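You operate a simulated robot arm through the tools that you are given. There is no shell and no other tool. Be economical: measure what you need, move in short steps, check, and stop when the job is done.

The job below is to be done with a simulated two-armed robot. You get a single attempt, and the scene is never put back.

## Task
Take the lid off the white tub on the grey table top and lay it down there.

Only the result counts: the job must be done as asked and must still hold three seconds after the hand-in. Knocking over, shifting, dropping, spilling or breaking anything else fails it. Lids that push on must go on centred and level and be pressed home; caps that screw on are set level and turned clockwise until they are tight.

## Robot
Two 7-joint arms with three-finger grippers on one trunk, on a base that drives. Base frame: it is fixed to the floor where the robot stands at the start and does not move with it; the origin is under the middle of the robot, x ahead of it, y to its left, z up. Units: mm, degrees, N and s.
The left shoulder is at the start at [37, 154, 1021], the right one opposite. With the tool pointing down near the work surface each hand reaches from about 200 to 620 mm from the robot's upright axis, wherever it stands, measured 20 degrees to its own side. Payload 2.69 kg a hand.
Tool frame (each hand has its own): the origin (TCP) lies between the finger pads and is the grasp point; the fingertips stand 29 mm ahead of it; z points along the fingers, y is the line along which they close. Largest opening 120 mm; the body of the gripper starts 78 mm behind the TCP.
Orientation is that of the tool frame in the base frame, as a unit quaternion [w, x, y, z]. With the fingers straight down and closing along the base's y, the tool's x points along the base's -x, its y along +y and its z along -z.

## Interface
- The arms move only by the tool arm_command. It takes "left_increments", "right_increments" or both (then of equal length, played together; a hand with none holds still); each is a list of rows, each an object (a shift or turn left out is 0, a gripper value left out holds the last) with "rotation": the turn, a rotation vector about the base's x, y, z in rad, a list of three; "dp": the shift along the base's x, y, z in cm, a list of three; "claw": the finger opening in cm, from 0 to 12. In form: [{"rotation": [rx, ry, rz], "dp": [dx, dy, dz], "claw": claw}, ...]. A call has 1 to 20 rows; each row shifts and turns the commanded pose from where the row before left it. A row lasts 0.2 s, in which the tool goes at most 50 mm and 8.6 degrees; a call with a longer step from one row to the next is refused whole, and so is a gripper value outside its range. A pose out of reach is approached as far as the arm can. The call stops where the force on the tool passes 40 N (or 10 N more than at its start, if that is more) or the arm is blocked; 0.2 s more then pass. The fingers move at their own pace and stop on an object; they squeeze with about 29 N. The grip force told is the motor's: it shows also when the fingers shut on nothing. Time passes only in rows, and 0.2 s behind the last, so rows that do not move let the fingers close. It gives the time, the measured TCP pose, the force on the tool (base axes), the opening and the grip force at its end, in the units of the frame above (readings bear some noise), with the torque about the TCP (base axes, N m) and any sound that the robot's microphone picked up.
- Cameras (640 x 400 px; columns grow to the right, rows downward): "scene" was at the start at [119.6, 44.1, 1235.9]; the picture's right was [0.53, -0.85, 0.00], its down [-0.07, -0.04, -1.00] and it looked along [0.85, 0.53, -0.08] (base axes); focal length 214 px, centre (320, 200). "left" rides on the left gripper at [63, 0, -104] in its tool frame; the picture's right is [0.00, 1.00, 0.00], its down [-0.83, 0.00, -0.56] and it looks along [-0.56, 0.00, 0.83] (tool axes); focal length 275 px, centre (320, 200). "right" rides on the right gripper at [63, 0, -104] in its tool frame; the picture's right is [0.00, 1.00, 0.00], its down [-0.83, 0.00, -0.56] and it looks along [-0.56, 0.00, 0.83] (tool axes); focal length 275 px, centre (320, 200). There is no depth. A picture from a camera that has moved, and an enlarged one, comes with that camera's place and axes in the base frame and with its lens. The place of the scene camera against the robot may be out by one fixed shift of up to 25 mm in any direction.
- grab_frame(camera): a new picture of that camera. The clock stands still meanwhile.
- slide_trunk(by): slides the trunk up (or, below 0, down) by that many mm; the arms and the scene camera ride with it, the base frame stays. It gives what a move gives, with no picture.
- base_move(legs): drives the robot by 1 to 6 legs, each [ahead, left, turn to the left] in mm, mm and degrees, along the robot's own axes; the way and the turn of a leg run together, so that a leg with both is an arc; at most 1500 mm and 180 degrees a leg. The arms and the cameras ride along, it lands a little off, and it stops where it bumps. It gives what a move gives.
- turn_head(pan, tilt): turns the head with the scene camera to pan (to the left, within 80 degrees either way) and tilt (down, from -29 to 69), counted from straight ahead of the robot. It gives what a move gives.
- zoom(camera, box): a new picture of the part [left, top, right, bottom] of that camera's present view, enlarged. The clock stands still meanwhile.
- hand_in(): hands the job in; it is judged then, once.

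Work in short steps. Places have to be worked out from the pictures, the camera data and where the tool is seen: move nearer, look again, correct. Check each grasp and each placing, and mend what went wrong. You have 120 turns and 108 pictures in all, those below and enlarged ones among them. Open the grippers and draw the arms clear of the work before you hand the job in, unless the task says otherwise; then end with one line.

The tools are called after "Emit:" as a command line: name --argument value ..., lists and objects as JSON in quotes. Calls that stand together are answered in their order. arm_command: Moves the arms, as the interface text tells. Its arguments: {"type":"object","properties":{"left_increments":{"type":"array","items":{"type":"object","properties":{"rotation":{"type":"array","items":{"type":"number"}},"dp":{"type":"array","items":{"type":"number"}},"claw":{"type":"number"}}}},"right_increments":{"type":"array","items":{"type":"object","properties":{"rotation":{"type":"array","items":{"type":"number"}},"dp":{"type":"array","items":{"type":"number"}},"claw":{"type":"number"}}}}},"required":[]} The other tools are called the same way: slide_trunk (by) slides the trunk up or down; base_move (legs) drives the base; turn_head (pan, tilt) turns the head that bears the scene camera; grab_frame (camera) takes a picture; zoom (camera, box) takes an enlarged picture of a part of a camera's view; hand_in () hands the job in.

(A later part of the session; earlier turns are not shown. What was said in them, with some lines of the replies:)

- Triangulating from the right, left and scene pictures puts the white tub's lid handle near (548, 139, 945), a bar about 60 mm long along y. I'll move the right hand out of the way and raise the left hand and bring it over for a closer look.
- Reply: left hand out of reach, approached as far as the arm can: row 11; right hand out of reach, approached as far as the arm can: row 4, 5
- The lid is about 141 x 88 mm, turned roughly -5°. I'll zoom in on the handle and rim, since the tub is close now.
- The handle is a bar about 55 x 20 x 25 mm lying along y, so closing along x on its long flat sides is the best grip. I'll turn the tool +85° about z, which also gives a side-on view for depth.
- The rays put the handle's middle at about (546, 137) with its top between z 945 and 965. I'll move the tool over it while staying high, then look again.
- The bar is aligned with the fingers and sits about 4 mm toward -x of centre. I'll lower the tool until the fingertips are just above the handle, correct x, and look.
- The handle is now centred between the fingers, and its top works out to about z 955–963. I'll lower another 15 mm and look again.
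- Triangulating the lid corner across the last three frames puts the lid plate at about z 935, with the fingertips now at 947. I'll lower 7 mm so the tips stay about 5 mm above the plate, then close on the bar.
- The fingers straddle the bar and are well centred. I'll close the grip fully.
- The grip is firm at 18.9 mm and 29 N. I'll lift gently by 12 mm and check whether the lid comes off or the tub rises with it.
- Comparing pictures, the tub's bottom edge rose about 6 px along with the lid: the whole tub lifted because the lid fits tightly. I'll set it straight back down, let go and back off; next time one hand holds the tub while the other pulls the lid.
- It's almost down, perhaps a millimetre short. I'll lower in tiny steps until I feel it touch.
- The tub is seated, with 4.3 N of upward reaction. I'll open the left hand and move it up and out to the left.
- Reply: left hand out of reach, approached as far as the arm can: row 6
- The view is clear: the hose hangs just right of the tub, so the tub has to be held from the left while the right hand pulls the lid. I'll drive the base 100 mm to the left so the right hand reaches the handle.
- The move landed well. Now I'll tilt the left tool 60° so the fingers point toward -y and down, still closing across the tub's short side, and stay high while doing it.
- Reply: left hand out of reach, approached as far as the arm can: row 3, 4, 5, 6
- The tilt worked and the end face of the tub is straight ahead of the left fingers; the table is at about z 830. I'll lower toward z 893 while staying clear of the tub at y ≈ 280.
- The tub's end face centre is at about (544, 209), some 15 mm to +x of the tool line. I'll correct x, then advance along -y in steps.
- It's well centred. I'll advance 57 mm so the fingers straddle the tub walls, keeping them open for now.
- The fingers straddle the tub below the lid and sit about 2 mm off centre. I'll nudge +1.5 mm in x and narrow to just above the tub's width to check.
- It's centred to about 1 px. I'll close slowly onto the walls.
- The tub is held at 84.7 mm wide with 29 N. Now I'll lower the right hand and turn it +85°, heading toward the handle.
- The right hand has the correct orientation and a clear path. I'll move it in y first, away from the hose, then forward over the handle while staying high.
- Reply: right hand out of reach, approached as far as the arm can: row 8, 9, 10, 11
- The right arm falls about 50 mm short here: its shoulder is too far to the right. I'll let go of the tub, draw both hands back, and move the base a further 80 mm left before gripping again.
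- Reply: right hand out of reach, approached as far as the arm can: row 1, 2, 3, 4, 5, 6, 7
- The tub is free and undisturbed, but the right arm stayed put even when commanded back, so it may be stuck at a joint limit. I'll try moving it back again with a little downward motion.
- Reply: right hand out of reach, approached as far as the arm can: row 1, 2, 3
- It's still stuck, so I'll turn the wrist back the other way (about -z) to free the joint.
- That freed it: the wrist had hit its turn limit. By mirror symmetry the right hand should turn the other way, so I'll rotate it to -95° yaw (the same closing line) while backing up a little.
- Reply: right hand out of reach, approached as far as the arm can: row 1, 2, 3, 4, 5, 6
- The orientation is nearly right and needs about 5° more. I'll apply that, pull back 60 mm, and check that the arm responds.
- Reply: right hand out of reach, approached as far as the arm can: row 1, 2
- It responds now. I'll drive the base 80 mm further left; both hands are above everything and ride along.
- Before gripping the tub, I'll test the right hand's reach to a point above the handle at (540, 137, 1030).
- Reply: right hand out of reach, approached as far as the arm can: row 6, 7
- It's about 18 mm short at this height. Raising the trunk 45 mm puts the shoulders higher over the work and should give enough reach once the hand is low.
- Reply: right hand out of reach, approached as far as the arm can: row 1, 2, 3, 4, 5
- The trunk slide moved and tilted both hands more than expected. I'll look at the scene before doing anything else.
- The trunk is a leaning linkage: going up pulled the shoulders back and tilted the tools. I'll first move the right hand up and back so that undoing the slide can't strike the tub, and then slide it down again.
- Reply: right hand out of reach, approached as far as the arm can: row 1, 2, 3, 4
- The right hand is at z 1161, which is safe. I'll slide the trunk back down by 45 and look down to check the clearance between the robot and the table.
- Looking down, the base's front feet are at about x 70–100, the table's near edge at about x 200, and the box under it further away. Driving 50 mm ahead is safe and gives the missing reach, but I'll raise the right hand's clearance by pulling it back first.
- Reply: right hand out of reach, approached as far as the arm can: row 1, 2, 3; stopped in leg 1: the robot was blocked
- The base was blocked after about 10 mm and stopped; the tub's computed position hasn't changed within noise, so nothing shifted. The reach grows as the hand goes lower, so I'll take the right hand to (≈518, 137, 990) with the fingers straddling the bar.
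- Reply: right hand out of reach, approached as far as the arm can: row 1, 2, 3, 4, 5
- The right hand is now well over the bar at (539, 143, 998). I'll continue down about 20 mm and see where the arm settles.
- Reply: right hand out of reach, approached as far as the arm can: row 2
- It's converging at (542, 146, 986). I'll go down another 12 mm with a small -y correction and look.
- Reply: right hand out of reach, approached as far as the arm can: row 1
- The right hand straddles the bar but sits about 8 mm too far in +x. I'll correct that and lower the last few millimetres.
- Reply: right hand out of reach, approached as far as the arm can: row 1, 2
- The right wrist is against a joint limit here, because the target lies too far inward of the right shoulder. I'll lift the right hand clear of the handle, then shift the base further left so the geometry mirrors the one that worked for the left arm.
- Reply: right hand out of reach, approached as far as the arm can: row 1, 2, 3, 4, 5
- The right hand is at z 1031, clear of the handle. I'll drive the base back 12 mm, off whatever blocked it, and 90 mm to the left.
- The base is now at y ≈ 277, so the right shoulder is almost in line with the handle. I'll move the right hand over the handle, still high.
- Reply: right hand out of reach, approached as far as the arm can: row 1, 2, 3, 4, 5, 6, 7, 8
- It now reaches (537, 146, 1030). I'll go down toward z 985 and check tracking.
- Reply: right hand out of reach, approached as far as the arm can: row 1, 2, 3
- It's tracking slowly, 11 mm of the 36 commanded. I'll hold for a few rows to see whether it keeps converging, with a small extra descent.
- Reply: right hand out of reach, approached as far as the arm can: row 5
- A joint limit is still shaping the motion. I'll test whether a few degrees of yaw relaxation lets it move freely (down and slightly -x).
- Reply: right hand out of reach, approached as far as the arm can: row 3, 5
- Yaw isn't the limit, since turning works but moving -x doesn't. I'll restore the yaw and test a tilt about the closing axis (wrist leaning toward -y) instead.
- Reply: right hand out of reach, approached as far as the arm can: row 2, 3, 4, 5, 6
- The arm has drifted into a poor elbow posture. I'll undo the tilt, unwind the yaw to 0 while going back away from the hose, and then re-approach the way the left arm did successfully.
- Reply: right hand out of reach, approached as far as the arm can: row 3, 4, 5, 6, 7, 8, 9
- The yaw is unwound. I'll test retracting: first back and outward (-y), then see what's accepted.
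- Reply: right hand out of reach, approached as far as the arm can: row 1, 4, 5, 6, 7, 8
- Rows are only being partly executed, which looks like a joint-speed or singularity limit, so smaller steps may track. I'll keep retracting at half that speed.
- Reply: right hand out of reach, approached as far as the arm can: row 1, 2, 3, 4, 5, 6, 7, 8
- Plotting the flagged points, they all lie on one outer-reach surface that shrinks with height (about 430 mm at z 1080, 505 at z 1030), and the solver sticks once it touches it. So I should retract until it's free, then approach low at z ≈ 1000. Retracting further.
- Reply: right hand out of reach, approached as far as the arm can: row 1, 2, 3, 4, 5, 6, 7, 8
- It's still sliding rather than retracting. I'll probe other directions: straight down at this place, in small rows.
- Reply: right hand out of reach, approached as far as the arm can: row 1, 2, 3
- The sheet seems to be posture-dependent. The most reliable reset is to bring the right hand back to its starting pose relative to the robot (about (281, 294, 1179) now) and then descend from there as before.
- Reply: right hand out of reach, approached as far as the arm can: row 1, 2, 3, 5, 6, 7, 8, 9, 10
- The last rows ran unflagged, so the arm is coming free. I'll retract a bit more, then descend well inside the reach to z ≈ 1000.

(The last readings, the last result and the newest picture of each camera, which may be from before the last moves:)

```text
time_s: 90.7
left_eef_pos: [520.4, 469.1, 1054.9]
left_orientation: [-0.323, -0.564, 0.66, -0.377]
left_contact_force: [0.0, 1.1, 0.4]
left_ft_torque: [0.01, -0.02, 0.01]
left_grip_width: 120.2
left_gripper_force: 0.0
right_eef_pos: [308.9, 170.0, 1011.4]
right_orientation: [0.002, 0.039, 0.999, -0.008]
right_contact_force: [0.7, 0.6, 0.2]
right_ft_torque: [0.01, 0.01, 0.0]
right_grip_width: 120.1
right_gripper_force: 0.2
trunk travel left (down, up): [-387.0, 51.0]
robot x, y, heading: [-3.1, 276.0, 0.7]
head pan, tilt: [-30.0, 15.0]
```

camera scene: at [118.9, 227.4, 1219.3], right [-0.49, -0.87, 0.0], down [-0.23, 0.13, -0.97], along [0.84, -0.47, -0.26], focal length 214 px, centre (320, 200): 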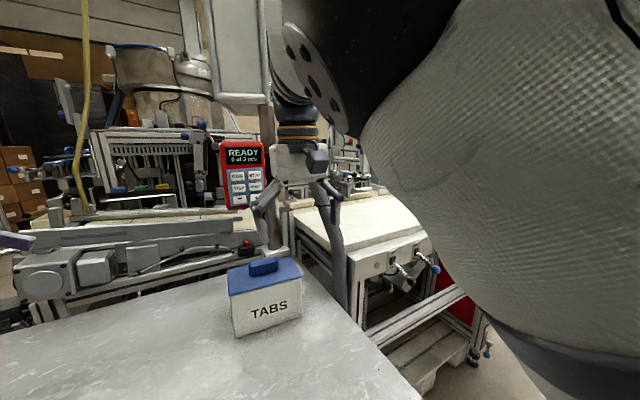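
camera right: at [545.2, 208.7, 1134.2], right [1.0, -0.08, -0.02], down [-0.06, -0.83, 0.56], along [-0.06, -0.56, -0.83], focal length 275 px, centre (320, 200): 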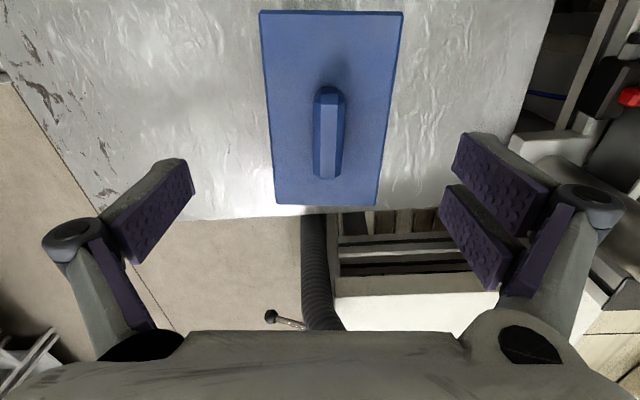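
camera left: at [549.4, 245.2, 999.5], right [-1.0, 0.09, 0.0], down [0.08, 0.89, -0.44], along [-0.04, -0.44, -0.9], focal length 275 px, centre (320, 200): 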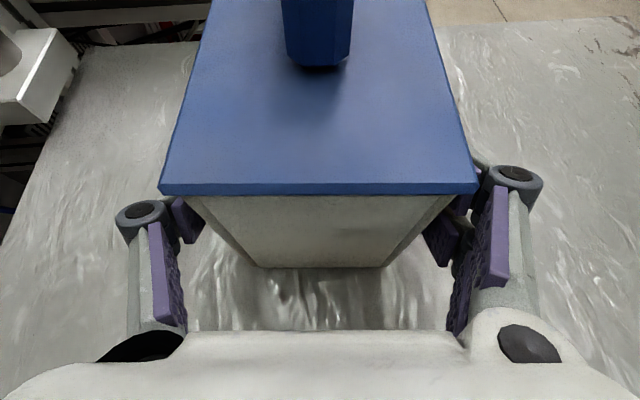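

No flags at all: the arm is free and low. Now I'll turn -90.5° here and move forward gradually at z ≈ 1000.

Emit:
arm_command --right_increments '[{"rotation": [0, 0, -0.1436], "dp": [0, -0.3, 0]}, {"rotation": [0, 0, -0.1436], "dp": [0, -0.3, 0]}, {"rotation": [0, 0, -0.1436], "dp": [0, -0.3, 0]}, {"rotation": [0, 0, -0.1436], "dp": [0, -0.3, 0]}, {"rotation": [0, 0, -0.1436], "dp": [0, -0.3, 0]}, {"rotation": [0, 0, -0.1436], "dp": [1, -0.3, 0]}, {"rotation": [0, 0, -0.1436], "dp": [1, -0.3, 0]}, {"rotation": [0, 0, -0.1436], "dp": [1, -0.3, 0]}, {"rotation": [0, 0, -0.1436], "dp": [1, -0.3, 0]}, {"rotation": [0, 0, -0.1436], "dp": [1, -0.3, 0]}, {"rotation": [0, 0, -0.1436], "dp": [1, -0.3, 0]}, {"dp": [1, 0, 0]}, {"dp": [1, 0, -0.3]}, {"dp": [1, 0, -0.3]}, {"dp": [1, 0, 0]}, {}, {}]'

```text
time_s: 94.3
left_eef_pos: [520.1, 470.2, 1055.0]
left_orientation: [-0.323, -0.564, 0.66, -0.377]
left_contact_force: [0.3, -0.1, 0.4]
left_ft_torque: [0.01, -0.02, 0.02]
left_grip_width: 120.0
left_gripper_force: 0.2
right_eef_pos: [409.2, 136.2, 1005.1]
right_orientation: [-0.005, 0.738, 0.674, -0.007]
right_contact_force: [0.6, -0.3, -0.1]
right_ft_torque: [-0.03, 0.01, 0.03]
right_grip_width: 120.0
right_gripper_force: 0.1
trunk travel left (down, up): [-387.0, 51.0]
robot x, y, heading: [-0.9, 277.1, 0.7]
head pan, tilt: [-30.0, 15.0]
```

It tracks perfectly, with no flags. I'll continue forward to x ≈ 540 at z 1002, with the fingertips at about 973 and clear of the 960 handle top.

Emit:
arm_command --right_increments '[{"dp": [1, 0, 0]}, {"dp": [1, 0, 0]}, {"dp": [1, 0, 0]}, {"dp": [1, 0, 0]}, {"dp": [1, 0, 0]}, {"dp": [1, 0, -0.3]}, {"dp": [1, 0, 0]}, {"dp": [1, 0, 0]}, {"dp": [1, 0, 0]}, {"dp": [1, 0, 0]}, {"dp": [1, 0, 0]}, {"dp": [1, 0, 0]}, {"dp": [1, 0, 0]}, {}, {}]'

Emit:
grab_frame --camera "right"

```text
time_s: 97.5
left_eef_pos: [519.0, 468.8, 1055.4]
left_orientation: [-0.323, -0.564, 0.66, -0.378]
left_contact_force: [-0.5, -0.3, -0.2]
left_ft_torque: [0.02, 0.02, 0.02]
left_grip_width: 120.1
left_gripper_force: 0.0
right_eef_pos: [538.8, 136.1, 1002.8]
right_orientation: [-0.005, 0.738, 0.675, -0.007]
right_contact_force: [-0.3, -0.2, 0.7]
right_ft_torque: [0.02, 0.01, 0.01]
right_grip_width: 119.8
right_gripper_force: 0.0
trunk travel left (down, up): [-387.0, 51.0]
robot x, y, heading: [-1.8, 275.6, 0.2]
head pan, tilt: [-30.0, 15.0]
```

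```text
53 pictures are left
camera right: at [547.7, 199.2, 1105.7], right [1.0, -0.08, -0.02], down [-0.06, -0.83, 0.56], along [-0.06, -0.56, -0.83], focal length 275 px, centre (320, 200)
```

right: 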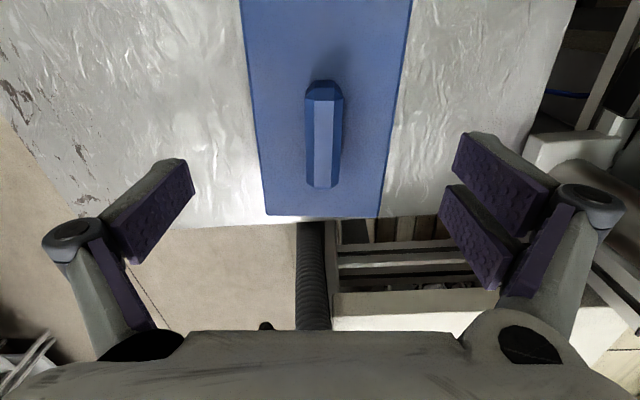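

The right hand hovers freely, centred over the bar. Next I'll level its 1° tilt and restore the left tool's tilt, which the trunk move had upset by 0.135 rad about y, while moving the left hand back toward the tub's left end.

Emit:
arm_command --left_increments '[{"rotation": [0, 0.068, -0.005], "dp": [0.25, -1.7, -0.7]}, {"rotation": [0, 0.067, -0.004], "dp": [0.25, -1.7, -0.7]}, {"dp": [0.25, -1.7, -0.7]}, {"dp": [0.25, -1.7, -0.7]}, {"dp": [0.25, -1.7, -0.7]}, {"dp": [0.25, -1.7, -0.7]}, {"dp": [0.25, -1.7, -0.7]}, {"dp": [0.25, -1.7, -0.7]}, {"dp": [0.25, -1.7, -0.7]}, {"dp": [0.25, -1.7, -0.7]}, {}, {}]' --right_increments '[{"rotation": [0, -0.018, 0]}, {}, {}, {}, {}, {}, {}, {}, {}, {}, {}, {}]'

Emit:
turn_head --pan 0 --tilt 35

Emit:
grab_frame --camera "left"

Emit:
grab_frame --camera "scene"

```text
time_s: 100.1
left_eef_pos: [545.4, 299.5, 985.9]
left_orientation: [-0.369, -0.584, 0.64, -0.336]
left_contact_force: [-0.4, 0.5, 0.2]
left_ft_torque: [0.02, 0.02, 0.02]
left_grip_width: 119.9
left_gripper_force: 0.0
right_eef_pos: [539.0, 137.1, 1001.9]
right_orientation: [0.002, 0.737, 0.676, 0.001]
right_contact_force: [0.0, 0.6, -0.2]
right_ft_torque: [0.04, -0.01, -0.02]
right_grip_width: 119.8
right_gripper_force: 0.0
trunk travel left (down, up): [-387.0, 51.0]
robot x, y, heading: [-6.5, 276.6, 0.6]
head pan, tilt: [-30.0, 15.0]
```

```text
time_s: 101.0
left_eef_pos: [544.7, 299.9, 984.8]
left_orientation: [-0.369, -0.585, 0.639, -0.336]
left_contact_force: [-0.7, 0.2, 0.5]
left_ft_torque: [0.0, 0.01, -0.04]
left_grip_width: 120.0
left_gripper_force: 0.0
right_eef_pos: [539.2, 136.1, 1002.3]
right_orientation: [0.002, 0.737, 0.676, 0.0]
right_contact_force: [0.0, -0.1, -0.5]
right_ft_torque: [-0.03, 0.02, -0.01]
right_grip_width: 119.9
right_gripper_force: 0.2
trunk travel left (down, up): [-387.0, 51.0]
robot x, y, heading: [-3.5, 281.1, 0.5]
head pan, tilt: [0.0, 35.0]
```

```text
52 pictures are left
camera left: at [550.5, 357.9, 1091.9], right [-1.0, 0.09, 0.0], down [0.08, 0.89, -0.44], along [-0.04, -0.44, -0.9], focal length 275 px, centre (320, 200)
```

left: 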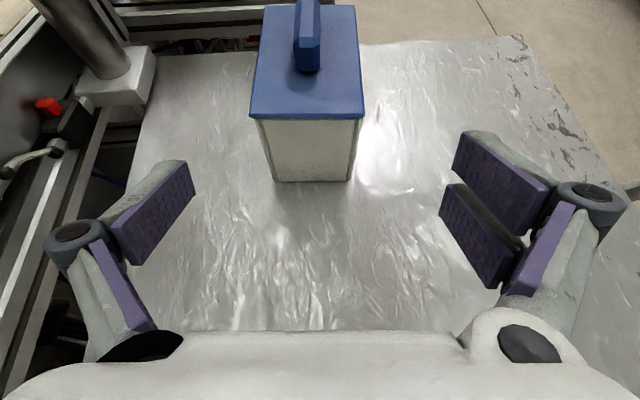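

```text
51 pictures are left
camera scene: at [125.5, 273.8, 1187.4], right [0.01, -1.0, 0.0], down [-0.57, 0.0, -0.82], along [0.82, 0.01, -0.57], focal length 214 px, centre (320, 200)
```

scene: 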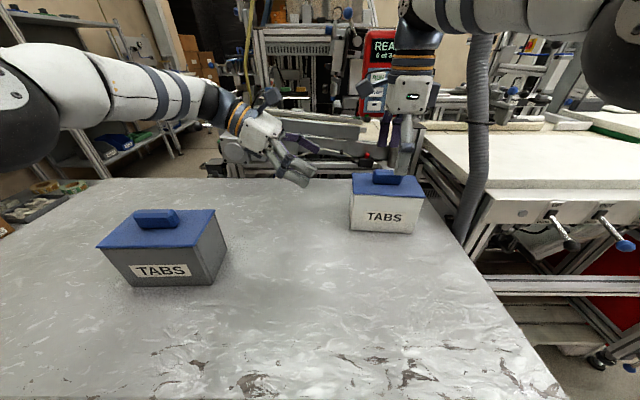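

Both hands are good, and the tub's end centre is still at about (545, 209), so it hasn't moved. I'll lower the left to z 893 and advance to straddle the tub as before.

Emit:
arm_command --left_increments '[{"dp": [0, -0.5, -2]}, {"dp": [0, -0.5, -2]}, {"dp": [0, -0.5, -2]}, {"dp": [0, -0.5, -2]}, {"dp": [0, -0.5, -1.2]}, {"dp": [0.1, -1.5, 0]}, {"dp": [0.1, -1.5, 0]}, {}, {}]'

Emit:
grab_frame --camera "left"

```text
time_s: 103.0
left_eef_pos: [547.2, 244.6, 892.6]
left_orientation: [-0.369, -0.585, 0.639, -0.336]
left_contact_force: [0.2, -0.3, 0.1]
left_ft_torque: [0.01, 0.03, 0.0]
left_grip_width: 120.0
left_gripper_force: 0.1
right_eef_pos: [538.7, 136.4, 1002.7]
right_orientation: [0.002, 0.738, 0.675, -0.001]
right_contact_force: [0.0, 0.1, -0.1]
right_ft_torque: [-0.01, -0.02, -0.02]
right_grip_width: 119.9
right_gripper_force: 0.1
trunk travel left (down, up): [-387.0, 51.0]
robot x, y, heading: [-6.7, 277.1, 0.7]
head pan, tilt: [0.0, 35.0]
```

```text
50 pictures are left
camera left: at [552.3, 302.4, 999.8], right [-1.0, 0.09, 0.0], down [0.08, 0.89, -0.44], along [-0.04, -0.44, -0.9], focal length 275 px, centre (320, 200)
```

left: 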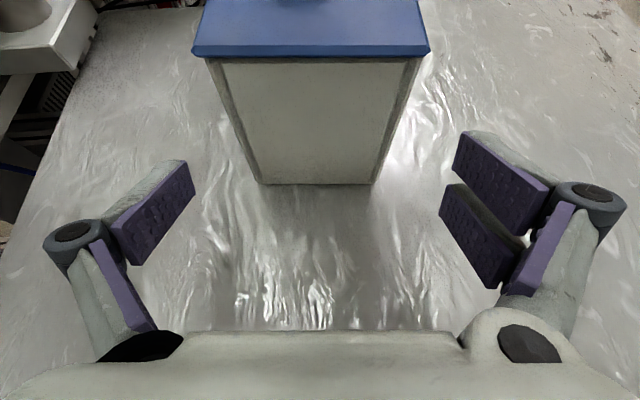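

This is almost identical to the earlier approach view. I'll advance 57 mm, ending at x ≈ 545, and narrow the claw to 9.2 cm.

Emit:
arm_command --left_increments '[{"dp": [-0.07, -1.5, 0]}, {"dp": [-0.07, -1.5, 0]}, {"dp": [-0.07, -1.5, 0]}, {"dp": [0, -1.2, 0]}, {}, {"claw": 11}, {"claw": 10}, {"claw": 9.2}, {}]'

Emit:
grab_frame --camera "left"

```text
time_s: 105.0
left_eef_pos: [545.7, 188.8, 893.3]
left_orientation: [-0.368, -0.585, 0.639, -0.337]
left_contact_force: [0.0, 1.4, 0.1]
left_ft_torque: [-0.01, 0.02, -0.02]
left_grip_width: 92.1
left_gripper_force: 0.0
right_eef_pos: [538.7, 137.3, 1001.3]
right_orientation: [0.002, 0.737, 0.676, 0.0]
right_contact_force: [-0.6, -0.3, 0.3]
right_ft_torque: [0.01, 0.02, 0.0]
right_grip_width: 119.8
right_gripper_force: 0.1
trunk travel left (down, up): [-387.0, 51.0]
robot x, y, heading: [-3.4, 276.6, 0.5]
head pan, tilt: [0.0, 35.0]
```

```text
49 pictures are left
camera left: at [550.4, 245.7, 1000.3], right [-1.0, 0.09, 0.0], down [0.08, 0.89, -0.44], along [-0.04, -0.44, -0.9], focal length 275 px, centre (320, 200)
```

left: 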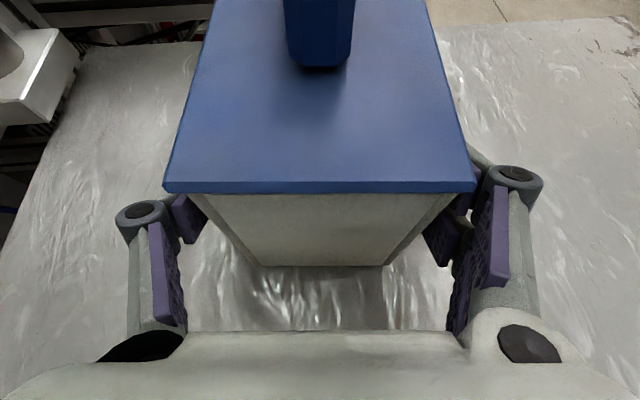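

It's centred as before. I'll close the left hand onto the tub and meanwhile lower the right hand 20 mm around the bar.

Emit:
arm_command --left_increments '[{"claw": 8.9}, {"claw": 8.7}, {"claw": 8.5}, {"claw": 8.3}, {"claw": 8.1}, {"claw": 7.9}, {"claw": 7.7}]' --right_increments '[{"dp": [0.1, 0.2, -0.5]}, {"dp": [0, 0, -0.5]}, {"dp": [0, 0, -0.5]}, {"dp": [0, 0, -0.5]}, {}, {}, {}]'

Emit:
grab_frame --camera "right"

Emit:
zoom --camera "scene" --box '[320, 110, 460, 250]'

```text
time_s: 106.6
left_eef_pos: [544.6, 187.4, 893.2]
left_orientation: [-0.368, -0.585, 0.639, -0.337]
left_contact_force: [-0.7, 0.8, 1.0]
left_ft_torque: [-0.06, 0.1, -0.06]
left_grip_width: 84.5
left_gripper_force: 28.5
right_eef_pos: [539.6, 138.2, 983.2]
right_orientation: [0.002, 0.737, 0.676, 0.0]
right_contact_force: [0.0, 0.1, 0.7]
right_ft_torque: [0.01, -0.02, 0.02]
right_grip_width: 120.1
right_gripper_force: 0.1
trunk travel left (down, up): [-387.0, 51.0]
robot x, y, heading: [-3.5, 277.4, 0.6]
head pan, tilt: [0.0, 35.0]
```

```text
48 pictures are left
camera right: at [546.9, 201.2, 1086.6], right [1.0, -0.08, 0.0], down [-0.07, -0.83, 0.56], along [-0.04, -0.56, -0.83], focal length 275 px, centre (320, 200)
```

right: 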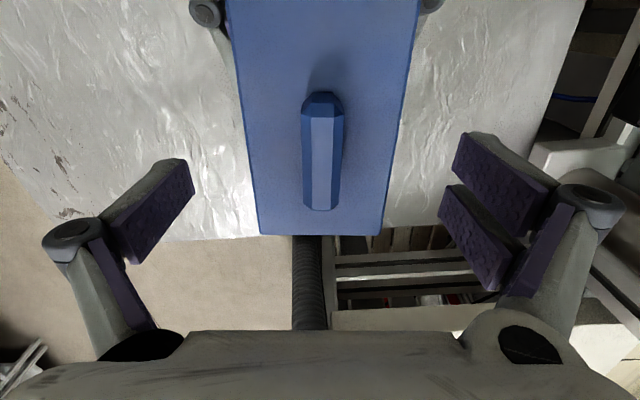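

```text
2.86 times, centred on (390, 180) of scene
camera zoom: at [125.3, 274.0, 1187.4], right [0.01, -1.0, 0.0], down [-0.57, -0.01, -0.82], along [0.82, 0.01, -0.57], focal length 613 px, centre (120, 257)
```

zoom: 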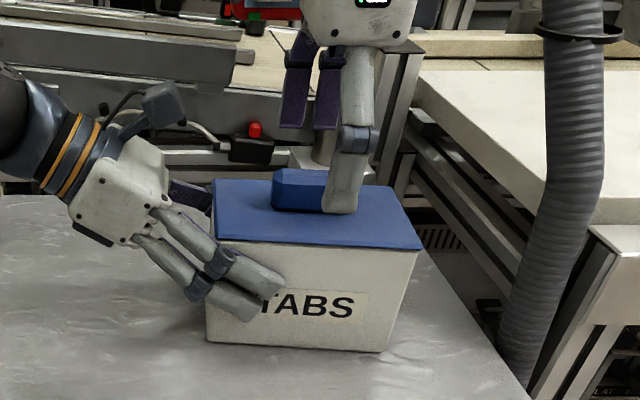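

The tub is held at 84.5 mm with 29 N, and the bar is centred between the right fingers. I'll lower the right hand 14 mm to the grip height used before, then close on the bar.

Emit:
arm_command --right_increments '[{"dp": [0.1, 0.2, -0.5]}, {"dp": [0, 0, -0.5]}, {"dp": [0, 0, -0.4]}, {"claw": 8}, {"claw": 5}, {"claw": 3.5}, {"claw": 2.8}, {"claw": 2.3}, {"claw": 1.8}, {"claw": 1}, {"claw": 0.5}, {}]'

Emit:
grab_frame --camera "right"

```text
time_s: 109.2
left_eef_pos: [545.7, 188.3, 895.5]
left_orientation: [-0.368, -0.585, 0.639, -0.337]
left_contact_force: [-0.6, 0.0, 3.3]
left_ft_torque: [-0.07, -0.07, -0.03]
left_grip_width: 84.4
left_gripper_force: 29.1
right_eef_pos: [540.7, 141.0, 967.4]
right_orientation: [0.002, 0.738, 0.675, 0.001]
right_contact_force: [0.7, -0.7, 0.4]
right_ft_torque: [-0.05, -0.03, -0.05]
right_grip_width: 19.1
right_gripper_force: 29.2
trunk travel left (down, up): [-387.0, 51.0]
robot x, y, heading: [-2.3, 274.1, 0.3]
head pan, tilt: [0.0, 35.0]
heard: snap
```

```text
46 pictures are left
camera right: at [547.6, 203.3, 1072.3], right [1.0, -0.08, 0.0], down [-0.07, -0.83, 0.56], along [-0.04, -0.56, -0.83], focal length 275 px, centre (320, 200)
```

right: 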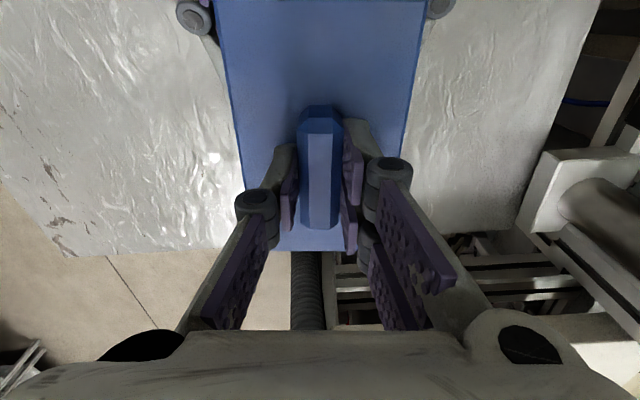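

The bar is gripped at 19.1 mm with 29 N, and a snap was heard, so the lid may have shifted on its seat. I'll pull gently straight up while the left holds the tub.

Emit:
arm_command --right_increments '[{"dp": [0, 0, 0.15]}, {"dp": [0, 0, 0.15]}, {"dp": [0, 0, 0.15]}, {"dp": [0, 0, 0.15]}, {"dp": [0, 0, 0.2]}, {"dp": [0, 0, 0.2]}, {"dp": [0, 0, 0.2]}, {}]'

Emit:
zoom --camera "scene" --box '[320, 110, 460, 250]'

Emit:
grab_frame --camera "left"

```text
time_s: 111.0
left_eef_pos: [543.9, 189.1, 895.4]
left_orientation: [-0.369, -0.584, 0.64, -0.336]
left_contact_force: [-1.0, -0.4, 2.5]
left_ft_torque: [-0.02, -0.02, -0.02]
left_grip_width: 84.3
left_gripper_force: 29.2
right_eef_pos: [540.9, 140.5, 980.7]
right_orientation: [0.002, 0.737, 0.676, 0.0]
right_contact_force: [0.0, 0.1, 0.4]
right_ft_torque: [0.0, -0.01, -0.02]
right_grip_width: 19.4
right_gripper_force: 29.4
trunk travel left (down, up): [-387.0, 51.0]
robot x, y, heading: [-4.1, 279.2, 0.4]
head pan, tilt: [0.0, 35.0]
```

```text
2.86 times, centred on (390, 180) of scene
camera zoom: at [125.3, 273.9, 1187.4], right [0.01, -1.0, 0.0], down [-0.57, -0.01, -0.82], along [0.82, 0.01, -0.57], focal length 613 px, centre (120, 257)
```

zoom: 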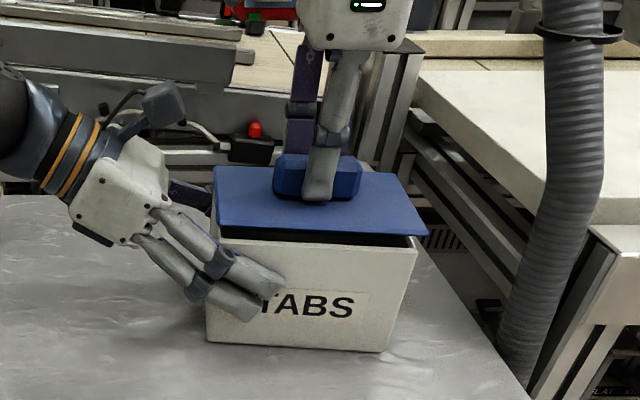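

```text
44 pictures are left
camera left: at [550.3, 245.8, 1000.5], right [-1.0, 0.09, 0.0], down [0.08, 0.89, -0.44], along [-0.04, -0.44, -0.9], focal length 275 px, centre (320, 200)
```

left: 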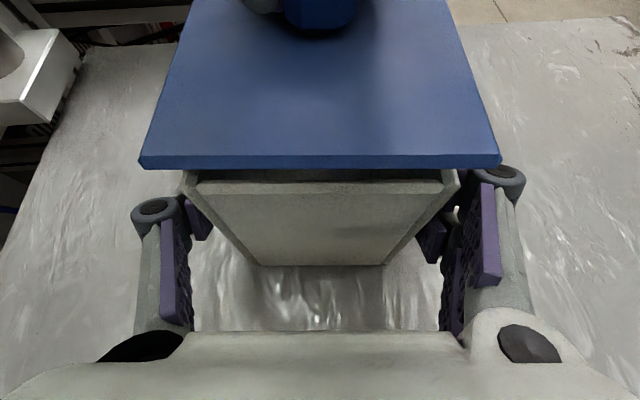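

The lid is off and the tub stayed put, held by the left hand. I'll raise the lid 25 mm more, then carry it straight back (-x) over the open table.

Emit:
arm_command --right_increments '[{"dp": [0, 0, 0.6]}, {"dp": [0, 0, 0.6]}, {"dp": [0, 0, 0.6]}, {"dp": [0, 0, 0.6]}, {"dp": [-1, 0, 0]}, {"dp": [-1, 0, 0]}, {"dp": [-1, 0, 0]}, {"dp": [-1, 0, 0]}, {"dp": [-1, 0, 0]}, {"dp": [-1, 0, 0]}, {"dp": [-1, 0, 0]}, {"dp": [-1, 0, 0]}, {"dp": [-1, 0, 0]}, {"dp": [-1, 0, 0]}, {"dp": [-1, 0, 0]}, {"dp": [-1, 0, 0]}, {"dp": [-1, 0, 0]}, {"dp": [-1, 0, 0]}, {"dp": [-1, 0, 0]}, {}]'

Emit:
grab_frame --camera "scene"

```text
time_s: 115.2
left_eef_pos: [544.4, 187.8, 894.9]
left_orientation: [-0.368, -0.585, 0.64, -0.336]
left_contact_force: [-0.5, -0.4, 2.5]
left_ft_torque: [-0.1, 0.01, -0.01]
left_grip_width: 84.3
left_gripper_force: 29.4
right_eef_pos: [391.6, 140.3, 1003.9]
right_orientation: [0.002, 0.738, 0.675, 0.0]
right_contact_force: [0.2, 0.6, -0.8]
right_ft_torque: [0.01, -0.01, -0.01]
right_grip_width: 19.0
right_gripper_force: 29.1
right hand out of reach, approached as far as the arm can: row 12
trunk travel left (down, up): [-387.0, 51.0]
robot x, y, heading: [-4.6, 279.3, 0.4]
head pan, tilt: [0.0, 35.0]
```

```text
43 pictures are left
camera scene: at [125.3, 273.9, 1187.4], right [0.01, -1.0, 0.0], down [-0.57, -0.01, -0.82], along [0.82, 0.01, -0.57], focal length 214 px, centre (320, 200)
```

scene: 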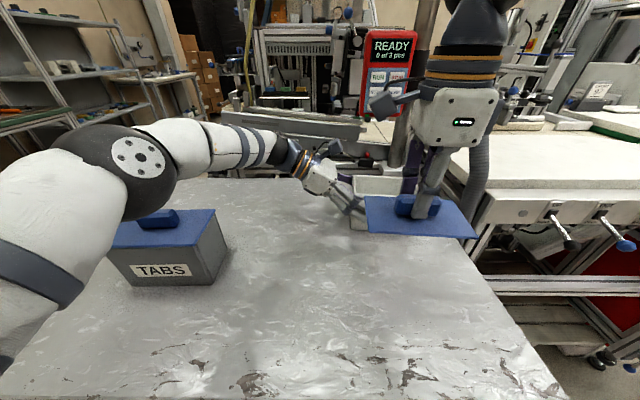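

The lid is held level over open table, around (391, 140), well inside the edges. I'll lower it 100 mm, then look before the touch-down.

Emit:
arm_command --right_increments '[{"dp": [0, 0, -1]}, {"dp": [0, 0, -1]}, {"dp": [0, 0, -1]}, {"dp": [0, 0, -1]}, {"dp": [0, 0, -1]}, {"dp": [0, 0, -1]}, {"dp": [0, 0, -1]}, {"dp": [0, 0, -1]}, {"dp": [0, 0, -1]}, {"dp": [0, 0, -1]}, {}]'

Emit:
grab_frame --camera "scene"

```text
time_s: 117.6
left_eef_pos: [544.8, 188.9, 894.8]
left_orientation: [-0.369, -0.584, 0.64, -0.336]
left_contact_force: [-0.9, -0.2, 2.5]
left_ft_torque: [-0.04, -0.01, -0.03]
left_grip_width: 84.7
left_gripper_force: 28.5
right_eef_pos: [390.1, 139.7, 903.9]
right_orientation: [0.002, 0.738, 0.675, 0.001]
right_contact_force: [-0.8, -0.2, -0.2]
right_ft_torque: [0.02, -0.01, -0.03]
right_grip_width: 19.2
right_gripper_force: 28.5
trunk travel left (down, up): [-387.0, 51.0]
robot x, y, heading: [-2.7, 276.3, 0.5]
head pan, tilt: [0.0, 35.0]
```

```text
42 pictures are left
camera scene: at [125.3, 273.9, 1187.4], right [0.01, -1.0, 0.0], down [-0.57, -0.01, -0.82], along [0.82, 0.01, -0.57], focal length 214 px, centre (320, 200)
```

scene: 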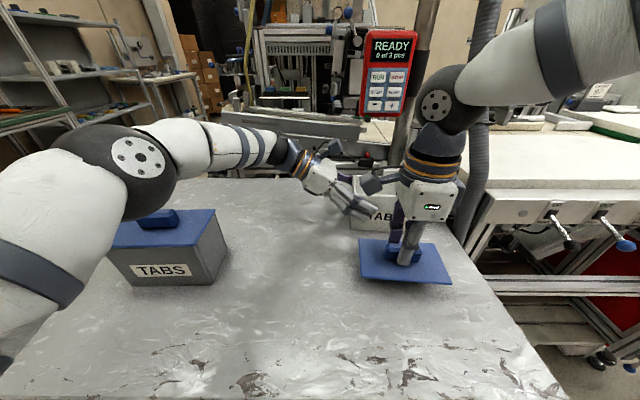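

Clear below. I'll lower in 2 mm rows and watch the force for contact.

Emit:
arm_command --right_increments '[{"dp": [0, 0, -0.3]}, {"dp": [0, 0, -0.3]}, {"dp": [0, 0, -0.3]}, {"dp": [0, 0, -0.3]}, {"dp": [0, 0, -0.2]}, {"dp": [0, 0, -0.2]}, {"dp": [0, 0, -0.2]}, {}]'

Emit:
zoom --camera "scene" --box '[320, 180, 480, 300]'

```text
time_s: 119.4
left_eef_pos: [544.9, 188.1, 893.3]
left_orientation: [-0.368, -0.585, 0.639, -0.336]
left_contact_force: [-0.3, -0.3, 1.6]
left_ft_torque: [-0.04, -0.02, -0.02]
left_grip_width: 84.3
left_gripper_force: 28.6
right_eef_pos: [390.2, 140.4, 887.0]
right_orientation: [0.001, 0.738, 0.675, 0.001]
right_contact_force: [0.5, -0.4, -0.2]
right_ft_torque: [0.01, -0.02, 0.0]
right_grip_width: 18.9
right_gripper_force: 28.2
trunk travel left (down, up): [-387.0, 51.0]
robot x, y, heading: [-5.1, 276.2, 0.6]
head pan, tilt: [0.0, 35.0]
```

```text
3.33 times, centred on (400, 240) of scene
camera zoom: at [125.3, 273.9, 1187.4], right [0.01, -1.0, 0.0], down [-0.57, -0.01, -0.82], along [0.82, 0.01, -0.57], focal length 715 px, centre (53, 67)
```

zoom: 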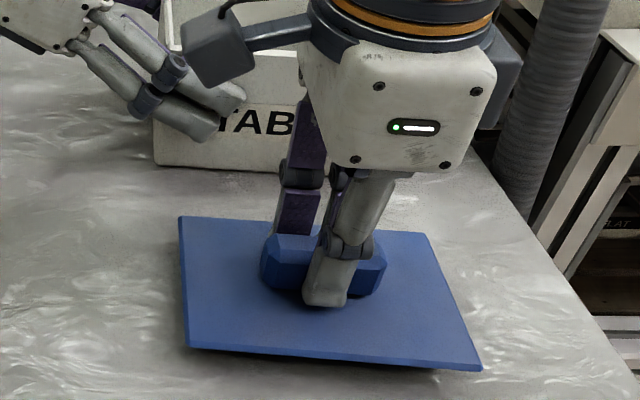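

It's close to the table now, with no contact yet. I'll keep going down in 1–1.5 mm rows.

Emit:
arm_command --right_increments '[{"dp": [0, 0, -0.15]}, {"dp": [0, 0, -0.15]}, {"dp": [0, 0, -0.15]}, {"dp": [0, 0, -0.15]}, {"dp": [0, 0, -0.1]}, {"dp": [0, 0, -0.1]}, {}]'

```text
time_s: 121.0
left_eef_pos: [543.6, 187.5, 894.1]
left_orientation: [-0.369, -0.585, 0.64, -0.337]
left_contact_force: [0.6, -0.4, -0.1]
left_ft_torque: [0.06, 0.04, 0.01]
left_grip_width: 84.3
left_gripper_force: 29.2
right_eef_pos: [389.7, 141.3, 879.5]
right_orientation: [0.003, 0.737, 0.676, 0.001]
right_contact_force: [-2.4, -3.2, 20.1]
right_ft_torque: [-0.17, 0.08, 0.01]
right_grip_width: 19.2
right_gripper_force: 29.3
trunk travel left (down, up): [-387.0, 51.0]
robot x, y, heading: [-3.6, 275.4, 0.4]
head pan, tilt: [0.0, 35.0]
```

The lid is down, with a 20 N reaction. I'll ease off 1 mm, open the right hand, and rise straight up.

Emit:
arm_command --right_increments '[{"dp": [0, 0, 0.1]}, {}, {"claw": 2.5}, {"claw": 4}, {"claw": 6}, {}, {"dp": [0, 0, 0.5]}, {"dp": [0, 0, 1]}, {"dp": [0, 0, 1.5]}, {"dp": [0, 0, 2]}, {"dp": [0, 0, 2]}, {"dp": [0, 0, 2]}, {}]'

Emit:
grab_frame --camera "scene"

```text
time_s: 123.8
left_eef_pos: [543.6, 187.5, 894.2]
left_orientation: [-0.369, -0.585, 0.639, -0.336]
left_contact_force: [1.2, -0.4, 1.3]
left_ft_torque: [-0.05, -0.03, 0.04]
left_grip_width: 84.3
left_gripper_force: 28.9
right_eef_pos: [390.2, 140.8, 969.4]
right_orientation: [0.001, 0.738, 0.675, 0.0]
right_contact_force: [0.3, -0.1, -0.2]
right_ft_torque: [-0.01, 0.01, -0.01]
right_grip_width: 60.1
right_gripper_force: 0.0
trunk travel left (down, up): [-387.0, 51.0]
robot x, y, heading: [-8.3, 272.8, 0.8]
head pan, tilt: [0.0, 35.0]
```

```text
40 pictures are left
camera scene: at [125.4, 273.9, 1187.4], right [0.01, -1.0, 0.0], down [-0.57, -0.01, -0.82], along [0.82, 0.01, -0.57], focal length 214 px, centre (320, 200)
```

scene: 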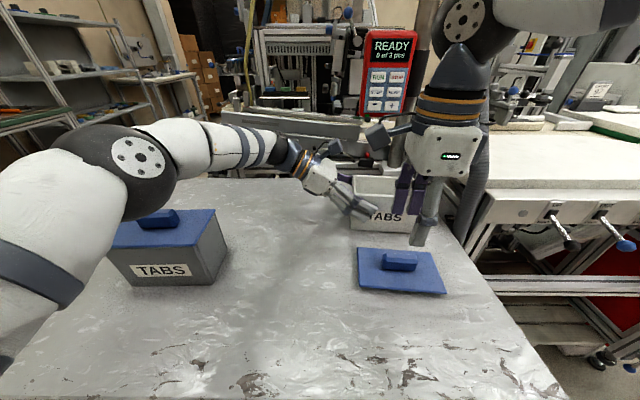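

The lid lies flat on the table and the tub stands in place. I'll release the tub with the left hand, draw it straight back out, and raise the right hand and move it back.

Emit:
arm_command --left_increments '[{"claw": 8.8}, {"claw": 9.5}, {"claw": 11}, {"claw": 12}, {}, {"dp": [0.1, 1.5, 0]}, {"dp": [0.1, 1.5, 0]}, {"dp": [0.1, 2, 0]}, {"dp": [0, 2, 0]}, {"dp": [0, 1.5, 1]}, {"dp": [0, 1, 2]}, {"dp": [0, 0.5, 2]}, {"dp": [0, 0, 2]}, {"dp": [0, 0, 2]}, {}]' --right_increments '[{"dp": [-1, 0, 1]}, {"dp": [-1, 0, 1]}, {"dp": [-1, 0, 1]}, {"dp": [-1, 0, 1]}, {"dp": [-1, 0, 1]}, {}, {}, {}, {}, {}, {}, {}, {}, {}, {}]'

Emit:
grab_frame --camera "scene"

Emit:
grab_frame --camera "left"

```text
time_s: 127.0
left_eef_pos: [548.6, 288.0, 983.5]
left_orientation: [-0.369, -0.585, 0.639, -0.336]
left_contact_force: [-0.2, 0.1, -0.6]
left_ft_torque: [-0.01, 0.02, 0.02]
left_grip_width: 120.3
left_gripper_force: 0.0
right_eef_pos: [340.8, 139.2, 1019.5]
right_orientation: [0.001, 0.738, 0.675, 0.0]
right_contact_force: [0.6, 0.3, 0.2]
right_ft_torque: [-0.01, 0.01, 0.01]
right_grip_width: 60.1
right_gripper_force: 0.1
trunk travel left (down, up): [-387.0, 51.0]
robot x, y, heading: [-4.6, 280.1, 0.6]
head pan, tilt: [0.0, 35.0]
```

```text
39 pictures are left
camera scene: at [125.6, 273.9, 1187.4], right [0.01, -1.0, 0.0], down [-0.57, -0.01, -0.82], along [0.82, 0.01, -0.57], focal length 214 px, centre (320, 200)
```

scene: 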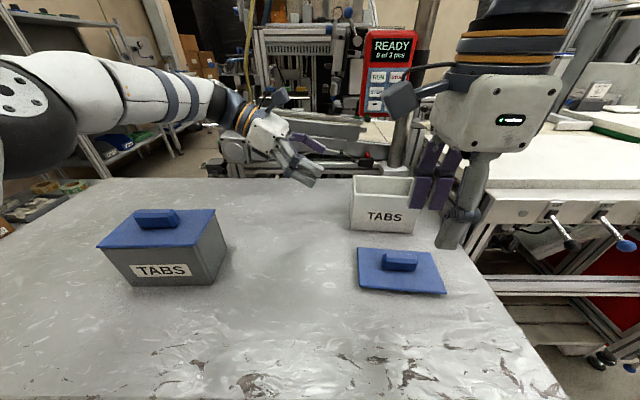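

```text
38 pictures are left
camera left: at [554.0, 345.5, 1090.0], right [-1.0, 0.09, 0.0], down [0.08, 0.89, -0.44], along [-0.04, -0.44, -0.9], focal length 275 px, centre (320, 200)
```

left: 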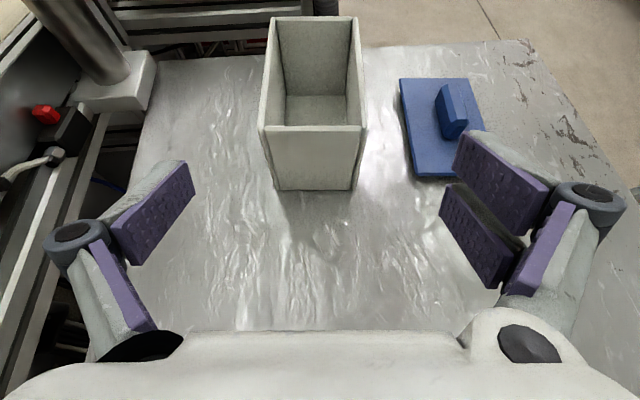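

The tub is open and standing where it was, the lid lies flat on the grey table top, the grey tub hasn't moved, and both hands are open and clear. Handing in.

Emit:
hand_in

```text
The job is handed in.
```

The lid is off the white tub and lying flat on the grey table top, and the tub is standing where it was; I've handed the job in.
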